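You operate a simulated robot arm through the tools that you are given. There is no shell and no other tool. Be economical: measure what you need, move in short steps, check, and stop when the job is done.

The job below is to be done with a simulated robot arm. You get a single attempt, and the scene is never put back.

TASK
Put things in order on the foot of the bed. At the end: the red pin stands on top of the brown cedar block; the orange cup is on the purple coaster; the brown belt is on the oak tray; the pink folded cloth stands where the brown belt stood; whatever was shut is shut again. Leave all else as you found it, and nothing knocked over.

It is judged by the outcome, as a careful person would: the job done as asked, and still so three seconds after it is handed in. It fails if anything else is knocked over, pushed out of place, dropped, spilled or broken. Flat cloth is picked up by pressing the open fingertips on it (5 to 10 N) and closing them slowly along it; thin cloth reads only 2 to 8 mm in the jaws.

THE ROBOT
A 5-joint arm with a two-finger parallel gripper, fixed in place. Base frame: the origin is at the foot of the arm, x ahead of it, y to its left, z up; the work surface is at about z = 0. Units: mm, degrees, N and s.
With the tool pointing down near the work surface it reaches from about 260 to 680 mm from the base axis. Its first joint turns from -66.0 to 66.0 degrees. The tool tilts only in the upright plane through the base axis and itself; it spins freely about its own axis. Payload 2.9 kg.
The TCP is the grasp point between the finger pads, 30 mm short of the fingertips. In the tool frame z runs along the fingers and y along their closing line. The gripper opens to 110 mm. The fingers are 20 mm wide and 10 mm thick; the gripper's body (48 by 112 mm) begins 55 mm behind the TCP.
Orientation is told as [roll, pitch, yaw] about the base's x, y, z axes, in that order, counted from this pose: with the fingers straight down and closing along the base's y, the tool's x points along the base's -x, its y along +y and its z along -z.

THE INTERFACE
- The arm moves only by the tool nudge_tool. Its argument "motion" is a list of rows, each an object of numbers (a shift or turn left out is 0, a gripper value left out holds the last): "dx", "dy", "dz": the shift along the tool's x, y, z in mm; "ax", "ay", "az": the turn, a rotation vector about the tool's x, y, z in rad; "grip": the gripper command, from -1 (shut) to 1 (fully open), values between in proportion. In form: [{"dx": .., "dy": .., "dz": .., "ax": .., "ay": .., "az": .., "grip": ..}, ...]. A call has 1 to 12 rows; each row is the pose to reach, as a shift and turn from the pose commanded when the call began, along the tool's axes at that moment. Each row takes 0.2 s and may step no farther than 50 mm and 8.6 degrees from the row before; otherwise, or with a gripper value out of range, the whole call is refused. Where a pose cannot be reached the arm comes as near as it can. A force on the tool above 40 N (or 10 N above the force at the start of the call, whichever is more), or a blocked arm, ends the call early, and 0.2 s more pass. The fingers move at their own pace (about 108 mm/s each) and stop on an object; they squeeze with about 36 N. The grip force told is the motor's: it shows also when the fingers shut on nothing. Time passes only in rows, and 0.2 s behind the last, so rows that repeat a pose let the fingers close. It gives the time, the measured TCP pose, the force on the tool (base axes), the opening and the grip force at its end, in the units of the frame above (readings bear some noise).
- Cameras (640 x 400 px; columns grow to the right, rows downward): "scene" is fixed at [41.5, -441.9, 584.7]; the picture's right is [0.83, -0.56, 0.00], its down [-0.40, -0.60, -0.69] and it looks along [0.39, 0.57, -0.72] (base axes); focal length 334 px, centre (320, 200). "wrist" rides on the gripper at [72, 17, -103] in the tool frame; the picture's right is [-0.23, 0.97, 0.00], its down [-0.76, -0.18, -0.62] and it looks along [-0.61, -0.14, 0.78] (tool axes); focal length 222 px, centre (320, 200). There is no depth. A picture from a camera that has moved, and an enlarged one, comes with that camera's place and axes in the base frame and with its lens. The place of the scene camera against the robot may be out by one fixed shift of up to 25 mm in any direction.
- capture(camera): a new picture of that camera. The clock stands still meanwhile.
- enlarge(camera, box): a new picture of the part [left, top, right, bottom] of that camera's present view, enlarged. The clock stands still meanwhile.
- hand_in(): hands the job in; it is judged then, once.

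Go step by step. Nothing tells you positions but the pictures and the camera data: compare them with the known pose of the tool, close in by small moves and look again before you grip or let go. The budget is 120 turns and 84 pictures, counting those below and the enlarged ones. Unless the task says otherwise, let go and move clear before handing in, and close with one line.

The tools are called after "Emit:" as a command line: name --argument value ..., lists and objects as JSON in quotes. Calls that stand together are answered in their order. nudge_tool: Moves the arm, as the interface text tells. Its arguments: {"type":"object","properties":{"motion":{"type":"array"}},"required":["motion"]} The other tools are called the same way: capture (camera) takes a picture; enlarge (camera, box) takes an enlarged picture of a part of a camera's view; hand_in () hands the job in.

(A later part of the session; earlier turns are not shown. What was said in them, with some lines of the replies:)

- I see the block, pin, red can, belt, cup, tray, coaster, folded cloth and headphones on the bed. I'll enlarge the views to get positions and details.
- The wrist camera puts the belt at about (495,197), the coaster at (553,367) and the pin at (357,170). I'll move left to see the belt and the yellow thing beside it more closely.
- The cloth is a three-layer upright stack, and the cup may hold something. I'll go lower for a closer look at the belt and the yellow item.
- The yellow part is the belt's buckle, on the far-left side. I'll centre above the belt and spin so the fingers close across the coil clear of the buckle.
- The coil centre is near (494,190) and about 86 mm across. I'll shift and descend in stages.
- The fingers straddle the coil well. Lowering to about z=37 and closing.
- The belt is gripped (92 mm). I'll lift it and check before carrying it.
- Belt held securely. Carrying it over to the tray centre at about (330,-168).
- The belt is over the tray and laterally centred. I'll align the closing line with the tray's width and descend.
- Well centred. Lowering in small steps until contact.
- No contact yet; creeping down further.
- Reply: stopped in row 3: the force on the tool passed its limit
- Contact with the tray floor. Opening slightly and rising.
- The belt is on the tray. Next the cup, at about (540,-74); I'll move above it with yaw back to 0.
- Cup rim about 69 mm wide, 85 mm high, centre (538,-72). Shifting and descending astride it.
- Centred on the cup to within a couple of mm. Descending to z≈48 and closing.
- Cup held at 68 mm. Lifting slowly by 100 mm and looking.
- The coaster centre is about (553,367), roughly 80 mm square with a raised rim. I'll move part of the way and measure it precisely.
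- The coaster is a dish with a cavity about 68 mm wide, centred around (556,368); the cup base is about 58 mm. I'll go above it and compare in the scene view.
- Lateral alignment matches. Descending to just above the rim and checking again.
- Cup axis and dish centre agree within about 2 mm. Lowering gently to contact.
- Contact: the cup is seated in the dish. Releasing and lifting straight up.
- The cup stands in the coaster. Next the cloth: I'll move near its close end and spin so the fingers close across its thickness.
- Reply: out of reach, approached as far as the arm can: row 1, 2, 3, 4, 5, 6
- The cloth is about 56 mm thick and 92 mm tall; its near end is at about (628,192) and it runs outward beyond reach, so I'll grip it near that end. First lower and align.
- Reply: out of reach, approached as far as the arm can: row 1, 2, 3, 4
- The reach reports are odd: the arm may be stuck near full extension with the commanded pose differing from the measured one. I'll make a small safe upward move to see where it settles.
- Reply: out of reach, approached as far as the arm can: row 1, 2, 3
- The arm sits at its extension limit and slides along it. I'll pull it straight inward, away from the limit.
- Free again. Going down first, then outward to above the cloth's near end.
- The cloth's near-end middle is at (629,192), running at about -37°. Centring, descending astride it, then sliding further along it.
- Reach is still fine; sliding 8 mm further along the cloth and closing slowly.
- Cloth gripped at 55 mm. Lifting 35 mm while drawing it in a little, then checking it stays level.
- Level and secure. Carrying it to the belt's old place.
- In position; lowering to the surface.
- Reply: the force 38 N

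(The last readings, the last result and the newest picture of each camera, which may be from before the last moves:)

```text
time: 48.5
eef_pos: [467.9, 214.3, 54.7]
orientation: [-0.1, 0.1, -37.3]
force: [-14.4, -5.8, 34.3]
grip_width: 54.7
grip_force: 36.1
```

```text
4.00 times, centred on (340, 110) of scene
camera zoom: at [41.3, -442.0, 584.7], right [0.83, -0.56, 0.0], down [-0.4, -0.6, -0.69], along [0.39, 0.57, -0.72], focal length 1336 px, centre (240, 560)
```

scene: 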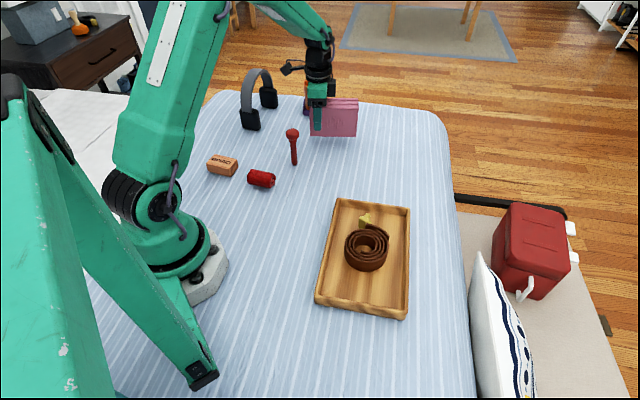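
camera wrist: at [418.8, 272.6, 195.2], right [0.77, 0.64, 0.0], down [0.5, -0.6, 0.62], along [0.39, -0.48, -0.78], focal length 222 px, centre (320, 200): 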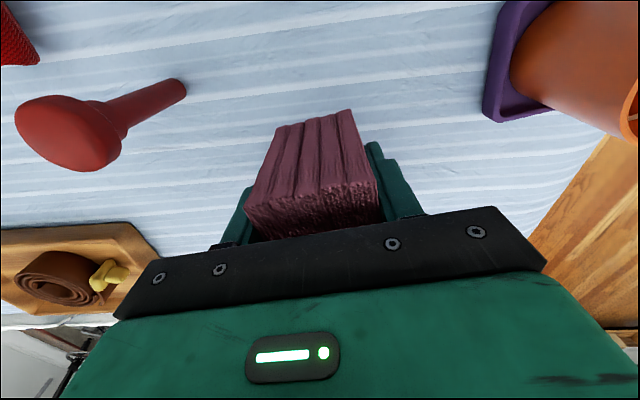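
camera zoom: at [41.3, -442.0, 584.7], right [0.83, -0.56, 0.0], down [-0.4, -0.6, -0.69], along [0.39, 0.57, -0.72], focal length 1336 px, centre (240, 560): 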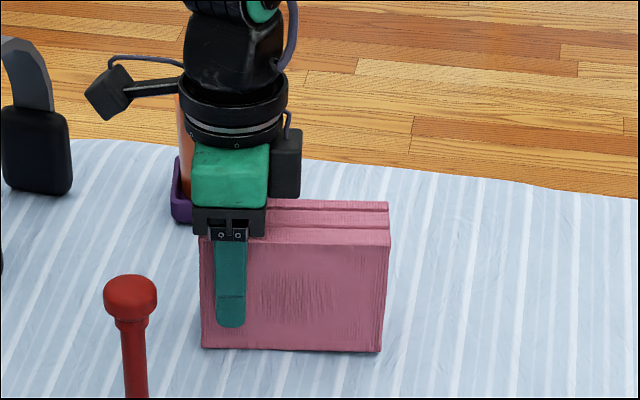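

Firm contact. Easing up 1 mm, then opening and rising.

Emit:
nudge_tool --motion '[{"dz": -1.5}, {"dz": -1.5, "grip": 0.1}, {"dz": -1.5, "grip": 0.4}, {"dz": -1.5, "grip": 0.5}, {"dz": -1.5, "grip": 0.5}, {"dz": -30, "grip": 0.5}, {"dz": -70, "grip": 0.5}, {"dz": -110, "grip": 0.5}, {"dz": -130, "grip": 0.5}, {"dz": -130, "grip": 0.5}]'

Emit:
capture --camera "wrist"

Emit:
enlarge --camera "scene" --box '[200, 60, 360, 200]'

```text
time: 50.8
eef_pos: [468.6, 212.6, 182.7]
orientation: [-0.2, 0.1, -37.3]
force: [-0.6, -0.7, -0.1]
grip_width: 82.5
grip_force: 0.1
```

```text
40 pictures are left
camera wrist: at [419.6, 271.2, 287.0], right [0.77, 0.64, 0.0], down [0.5, -0.6, 0.62], along [0.39, -0.48, -0.78], focal length 222 px, centre (320, 200)
```

wrist: 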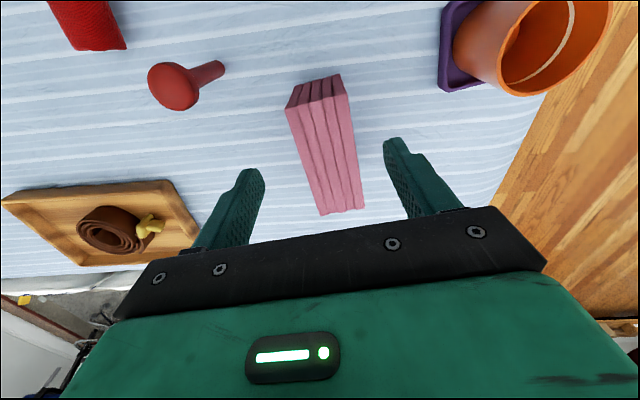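

```text
2.86 times, centred on (280, 130) of scene
camera zoom: at [41.5, -441.9, 584.7], right [0.83, -0.56, 0.0], down [-0.4, -0.6, -0.69], along [0.39, 0.57, -0.72], focal length 954 px, centre (434, 400)
```

zoom: 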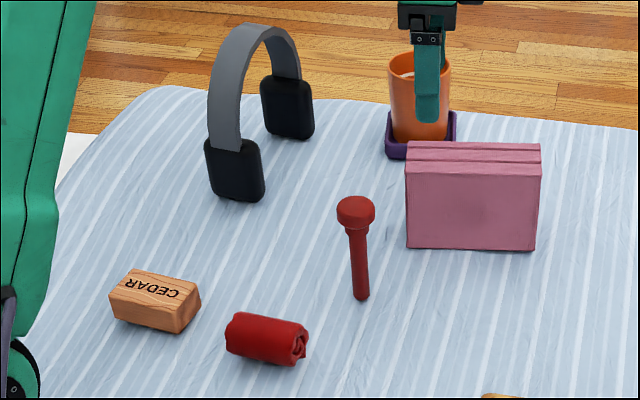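

Cloth stands where the belt was. Now the pin: it stands at about (356,167), about 104 mm tall with a 33 mm head, so I'll grip it by the head from above.

Emit:
nudge_tool --motion '[{"dx": 12, "dy": -21, "dz": -5, "az": -0.13, "grip": 0.3}, {"dx": 25, "dy": -42, "dz": -8, "az": -0.26}, {"dx": 37, "dy": -63, "dz": -8, "az": -0.39}, {"dx": 50, "dy": -84, "dz": -8, "az": -0.52}, {"dx": 62, "dy": -104.5, "dz": -8, "az": -0.651}, {"dx": 62, "dy": -104.5, "dz": -8, "az": -0.651}]'

Emit:
capture --camera "wrist"

```text
time: 52.1
eef_pos: [354.7, 167.5, 190.1]
orientation: [-0.2, 0.3, 0.1]
force: [0.0, 0.4, -0.5]
grip_width: 71.6
grip_force: 0.1
```

```text
38 pictures are left
camera wrist: at [281.5, 185.8, 294.2], right [0.22, 0.97, 0.0], down [0.77, -0.17, 0.62], along [0.6, -0.14, -0.78], focal length 222 px, centre (320, 200)
```

wrist: 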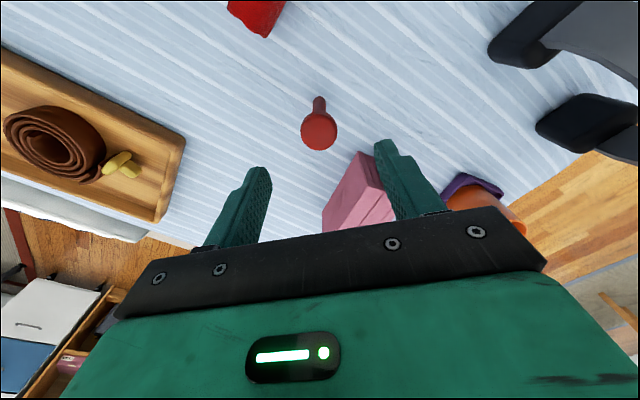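

Head is centred beneath the TCP within a mm or two. Descending to grip the head at z≈92.

Emit:
nudge_tool --motion '[{"dz": 35}, {"dz": 70}, {"dz": 92}, {"dz": 97}, {"dz": 97}]'

Emit:
capture --camera "wrist"

Emit:
enlarge --camera "scene" --box '[210, 80, 370, 200]'

```text
time: 53.4
eef_pos: [353.5, 167.6, 93.7]
orientation: [-0.1, 0.4, 0.0]
force: [0.6, -0.4, -0.6]
grip_width: 71.5
grip_force: 0.1
```

```text
37 pictures are left
camera wrist: at [280.3, 186.1, 196.9], right [0.22, 0.97, 0.0], down [0.77, -0.17, 0.62], along [0.6, -0.14, -0.78], focal length 222 px, centre (320, 200)
```

wrist: 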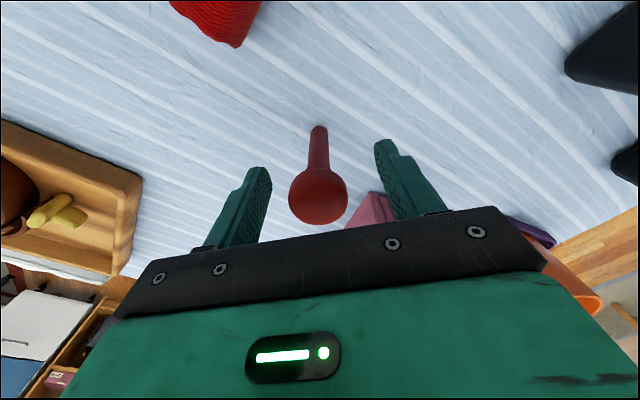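

```text
3.33 times, centred on (290, 140) of scene
camera zoom: at [41.5, -441.9, 584.7], right [0.83, -0.56, 0.0], down [-0.4, -0.6, -0.69], along [0.39, 0.57, -0.72], focal length 1113 px, centre (420, 400)
```

zoom: 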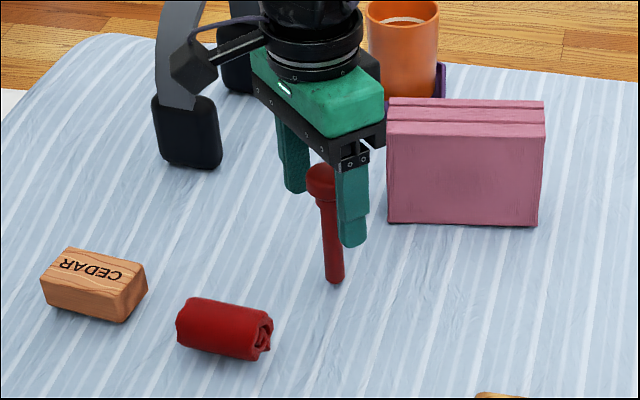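

Aligned. Closing on the head gently.

Emit:
nudge_tool --motion '[{"dx": 1, "dy": 0.8, "dz": 4}, {"dx": 1, "dy": 0.8, "dz": 4, "grip": 0.0}, {"dx": 1, "dy": 0.8, "dz": 4, "grip": -0.2}, {"dx": 1, "dy": 0.8, "dz": 4, "grip": -0.3}, {"dx": 1, "dy": 0.8, "dz": 4, "grip": -0.4}, {"dx": 1, "dy": 0.8, "dz": 4, "grip": -0.6}, {"dx": 1, "dy": 0.8, "dz": 4, "grip": -1}, {"dx": 1, "dy": 0.8, "dz": 4, "grip": -1}]'

Emit:
enlarge --camera "scene" --box '[210, 80, 370, 200]'

```text
time: 55.1
eef_pos: [351.0, 169.1, 89.0]
orientation: [-0.2, 0.3, 0.1]
force: [0.8, 0.3, -1.1]
grip_width: 32.2
grip_force: 36.2
```

```text
3.33 times, centred on (290, 140) of scene
camera zoom: at [41.5, -441.9, 584.7], right [0.83, -0.56, 0.0], down [-0.4, -0.6, -0.69], along [0.39, 0.57, -0.72], focal length 1113 px, centre (420, 400)
```

zoom: 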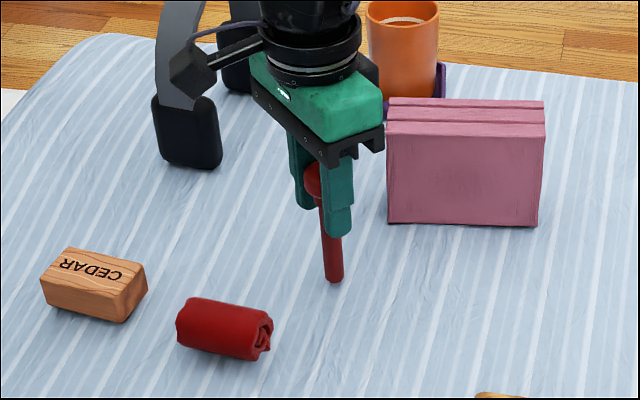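

Pin held by the head, still upright. Lifting and moving toward the block to measure it.

Emit:
nudge_tool --motion '[{"dz": -15}, {"dz": -45}, {"dz": -71}, {"dx": 25, "dy": 15, "dz": -71}, {"dx": 55, "dy": 33, "dz": -71}, {"dx": 85, "dy": 51, "dz": -71}, {"dx": 101, "dy": 61, "dz": -71}, {"dx": 101, "dy": 61, "dz": -71}]'

Emit:
capture --camera "wrist"

Emit:
enlarge --camera "scene" --box '[190, 80, 350, 200]'

```text
time: 57.0
eef_pos: [251.4, 229.2, 162.5]
orientation: [-0.2, 0.2, 0.2]
force: [0.0, 0.6, -0.4]
grip_width: 32.1
grip_force: 35.8
```

```text
34 pictures are left
camera wrist: at [178.2, 248.1, 266.5], right [0.23, 0.97, 0.0], down [0.76, -0.17, 0.62], along [0.6, -0.14, -0.78], focal length 222 px, centre (320, 200)
```

wrist: 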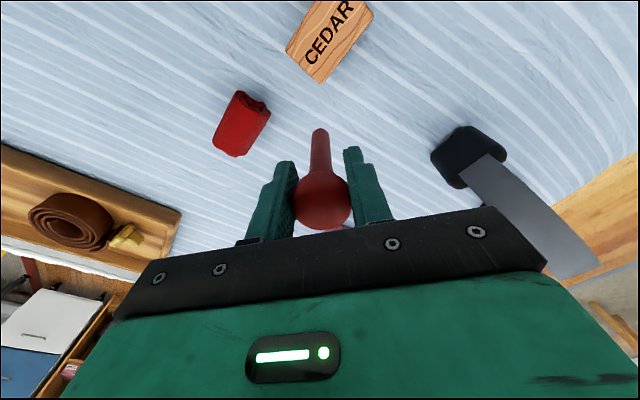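

```text
3.33 times, centred on (270, 140) of scene
camera zoom: at [41.5, -441.9, 584.7], right [0.83, -0.56, 0.0], down [-0.4, -0.6, -0.69], along [0.39, 0.57, -0.72], focal length 1113 px, centre (487, 400)
```

zoom: 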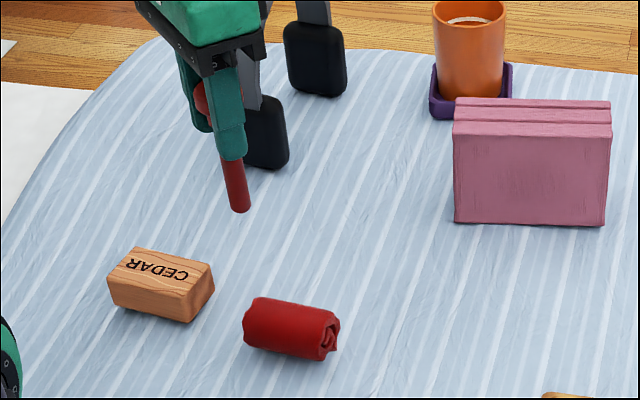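

Moving halfway closer so the whole block is visible.

Emit:
nudge_tool --motion '[{"dx": 15, "dy": 2}, {"dx": 30, "dy": 4}, {"dx": 30, "dy": 4}]'

Emit:
enlarge --camera "wrist" --box '[230, 0, 420, 119]'

```text
time: 57.8
eef_pos: [220.8, 233.8, 161.3]
orientation: [-0.2, 0.2, 0.1]
force: [0.3, 0.4, -0.5]
grip_width: 32.2
grip_force: 36.1
```

```text
3.36 times, centred on (325, 60) of wrist
camera zoom: at [148.4, 253.0, 265.3], right [0.23, 0.97, 0.0], down [0.76, -0.17, 0.62], along [0.6, -0.14, -0.78], focal length 747 px, centre (303, 672)
```

zoom: 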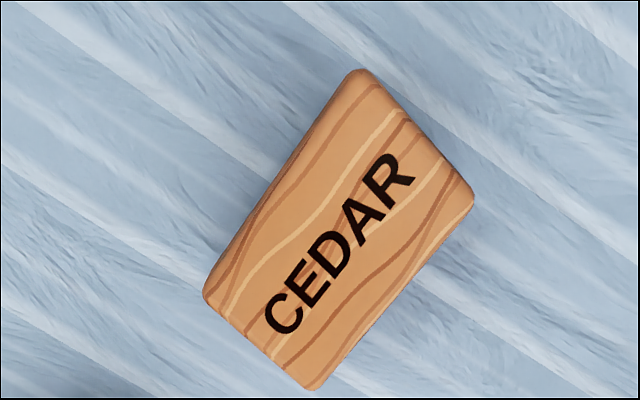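

Block centre is about (186,252), top 65 × 42 mm. Moving the pin above it and checking from the scene camera.

Emit:
nudge_tool --motion '[{"dx": 12, "dy": 6}, {"dx": 26, "dy": 13}, {"dx": 35.5, "dy": 17.7}, {"dx": 35.5, "dy": 17.7}]'

Emit:
enlarge --camera "scene" --box '[180, 100, 300, 190]'

Emit:
enlarge --camera "wrist" --box '[230, 20, 420, 139]'

```text
time: 58.8
eef_pos: [186.4, 251.2, 162.8]
orientation: [-0.3, 0.2, 0.1]
force: [-0.3, 1.4, -0.1]
grip_width: 32.1
grip_force: 35.6
```

```text
4.44 times, centred on (240, 145) of scene
camera zoom: at [41.5, -441.9, 584.7], right [0.83, -0.56, 0.0], down [-0.4, -0.6, -0.69], along [0.39, 0.57, -0.72], focal length 1484 px, centre (676, 444)
```

zoom: 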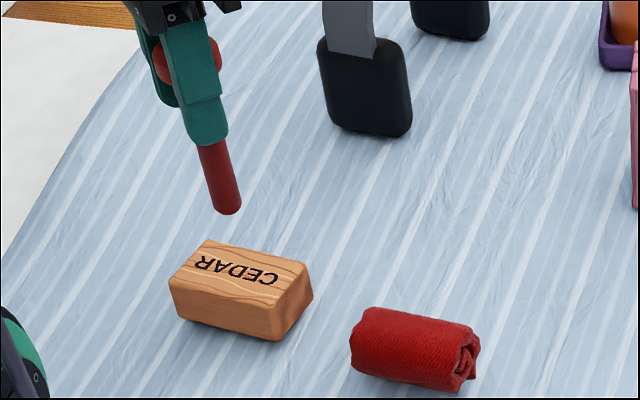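

```text
3.36 times, centred on (325, 80) of wrist
camera zoom: at [114.2, 269.7, 265.8], right [0.22, 0.97, 0.0], down [0.76, -0.17, 0.62], along [0.61, -0.14, -0.78], focal length 747 px, centre (303, 605)
```

zoom: 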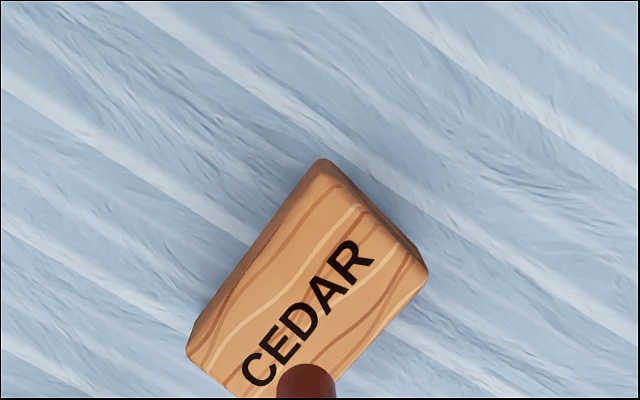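

Projected landing point matches the block's top centre. Descending.

Emit:
nudge_tool --motion '[{"dz": 12}, {"dz": 25}, {"dz": 34}, {"dz": 36}, {"dz": 36}]'

Emit:
enlarge --camera "scene" --box '[180, 100, 300, 190]'

```text
time: 60.0
eef_pos: [185.8, 251.4, 125.4]
orientation: [-0.3, 0.2, 0.2]
force: [-0.4, -0.1, -0.6]
grip_width: 32.3
grip_force: 36.0
```

```text
4.44 times, centred on (240, 145) of scene
camera zoom: at [41.5, -441.9, 584.7], right [0.83, -0.56, 0.0], down [-0.4, -0.6, -0.69], along [0.39, 0.57, -0.72], focal length 1484 px, centre (676, 444)
```

zoom: 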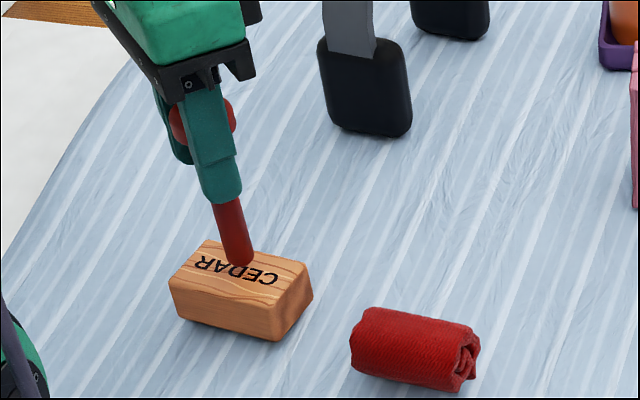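

Just above the block top. Creeping down to contact.

Emit:
nudge_tool --motion '[{"dz": 1.5}, {"dz": 3}, {"dz": 3}]'

Emit:
nudge_tool --motion '[{"dz": 1}, {"dz": 2}, {"dz": 2}]'

```text
time: 60.8
eef_pos: [186.6, 251.2, 124.0]
orientation: [-0.2, 0.2, 0.1]
force: [-0.4, 0.9, -0.4]
grip_width: 32.0
grip_force: 36.1
```

```text
time: 61.5
eef_pos: [186.8, 250.3, 121.6]
orientation: [-0.2, 0.2, 0.2]
force: [0.3, 0.0, -0.2]
grip_width: 32.1
grip_force: 36.3
```

Emit:
nudge_tool --motion '[{"dz": 0.7}, {"dz": 1.5}, {"dz": 1.5}]'

Emit:
nudge_tool --motion '[{"dz": 0.7}, {"dz": 1.5}, {"dz": 1.5}]'

Emit:
enlarge --camera "scene" --box '[200, 120, 280, 180]'

```text
time: 62.4
eef_pos: [185.9, 250.0, 119.3]
orientation: [-0.2, 0.2, 0.1]
force: [0.2, -0.2, -0.4]
grip_width: 32.1
grip_force: 35.8
```

```text
time: 63.1
eef_pos: [187.6, 250.8, 119.7]
orientation: [0.0, 0.1, 0.1]
force: [-2.7, -2.0, 19.7]
grip_width: 32.1
grip_force: 36.6
```

```text
6.67 times, centred on (240, 150) of scene
camera zoom: at [41.5, -441.9, 584.7], right [0.83, -0.56, 0.0], down [-0.4, -0.6, -0.69], along [0.39, 0.57, -0.72], focal length 2226 px, centre (853, 533)
```

zoom: 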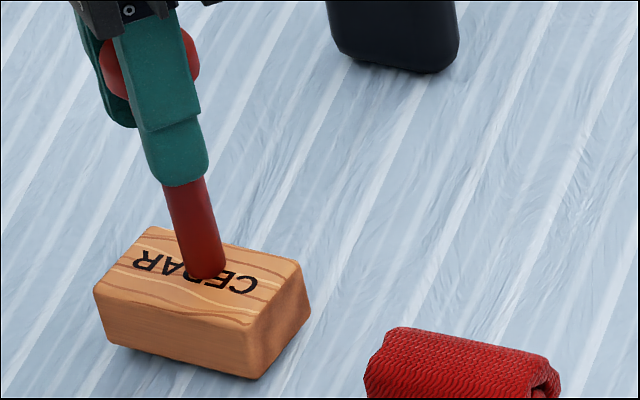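

Contact made (≈20 N). Easing off under 1 mm, then opening gently and holding still.

Emit:
nudge_tool --motion '[{"dz": -0.8}, {"dz": -0.8}, {"dz": -0.8, "grip": -0.38}, {"dz": -0.8, "grip": -0.3}, {"dz": -0.8, "grip": -0.1}, {"dz": -0.8, "grip": 0.1}, {"dz": -0.8, "grip": 0.2}, {"dz": -0.8, "grip": 0.2}]'

Emit:
enlarge --camera "scene" --box '[180, 100, 300, 190]'

```text
time: 65.0
eef_pos: [186.8, 250.4, 118.5]
orientation: [-0.2, 0.1, 0.1]
force: [-0.3, -0.1, -0.2]
grip_width: 66.1
grip_force: 0.2
```

```text
4.44 times, centred on (240, 145) of scene
camera zoom: at [41.5, -441.9, 584.7], right [0.83, -0.56, 0.0], down [-0.4, -0.6, -0.69], along [0.39, 0.57, -0.72], focal length 1484 px, centre (676, 444)
```

zoom: 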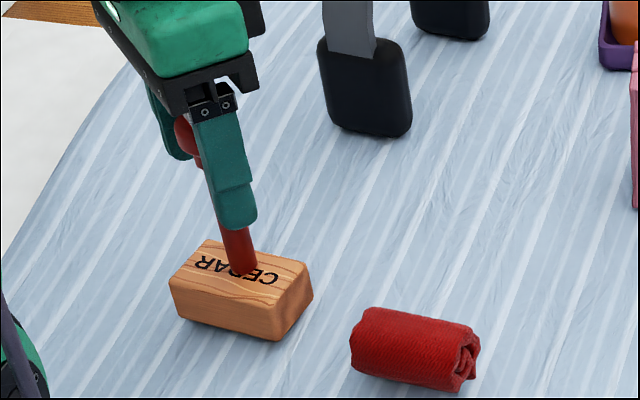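

The pin stands free. Rising straight up, well clear.

Emit:
nudge_tool --motion '[{"dz": -15}, {"dz": -40}, {"dz": -75}, {"dz": -110}, {"dz": -120}, {"dz": -120}]'

Emit:
capture --camera "scene"

Emit:
capture --camera "wrist"

```text
time: 66.3
eef_pos: [185.9, 249.8, 240.6]
orientation: [-0.2, 0.2, 0.1]
force: [1.3, -0.4, -1.3]
grip_width: 65.7
grip_force: 0.1
```

```text
26 pictures are left
```

scene: 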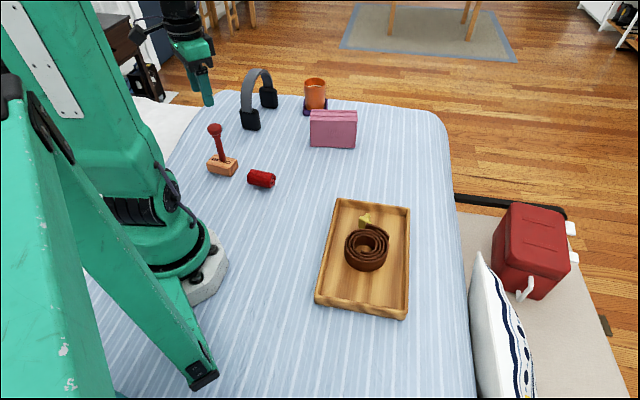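

```text
25 pictures are left
camera wrist: at [112.6, 267.6, 342.8], right [0.22, 0.97, 0.0], down [0.76, -0.17, 0.62], along [0.61, -0.14, -0.78], focal length 222 px, centre (320, 200)
```

wrist: 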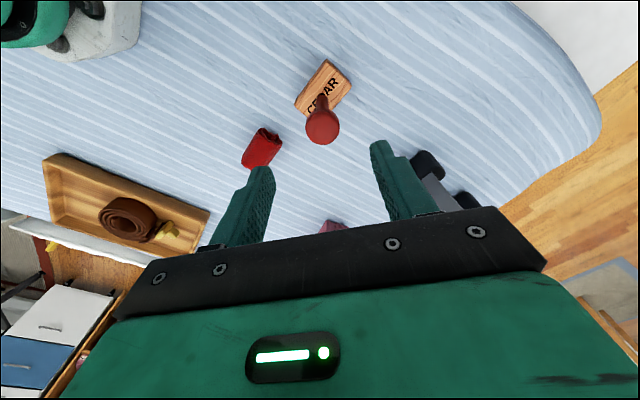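

The pin stands on the block, the cup is in the coaster, the belt is on the tray, and the cloth is in the belt's old place. I opened nothing and the arm is clear, so I'm handing in.

Emit:
hand_in

```text
The job is handed in.
```

I moved the pin, cup, belt and cloth to where you asked and handed the job in. The last pictures show them standing with nothing else disturbed, but I got no verdict back. I never opened anything, so there was nothing to shut again.
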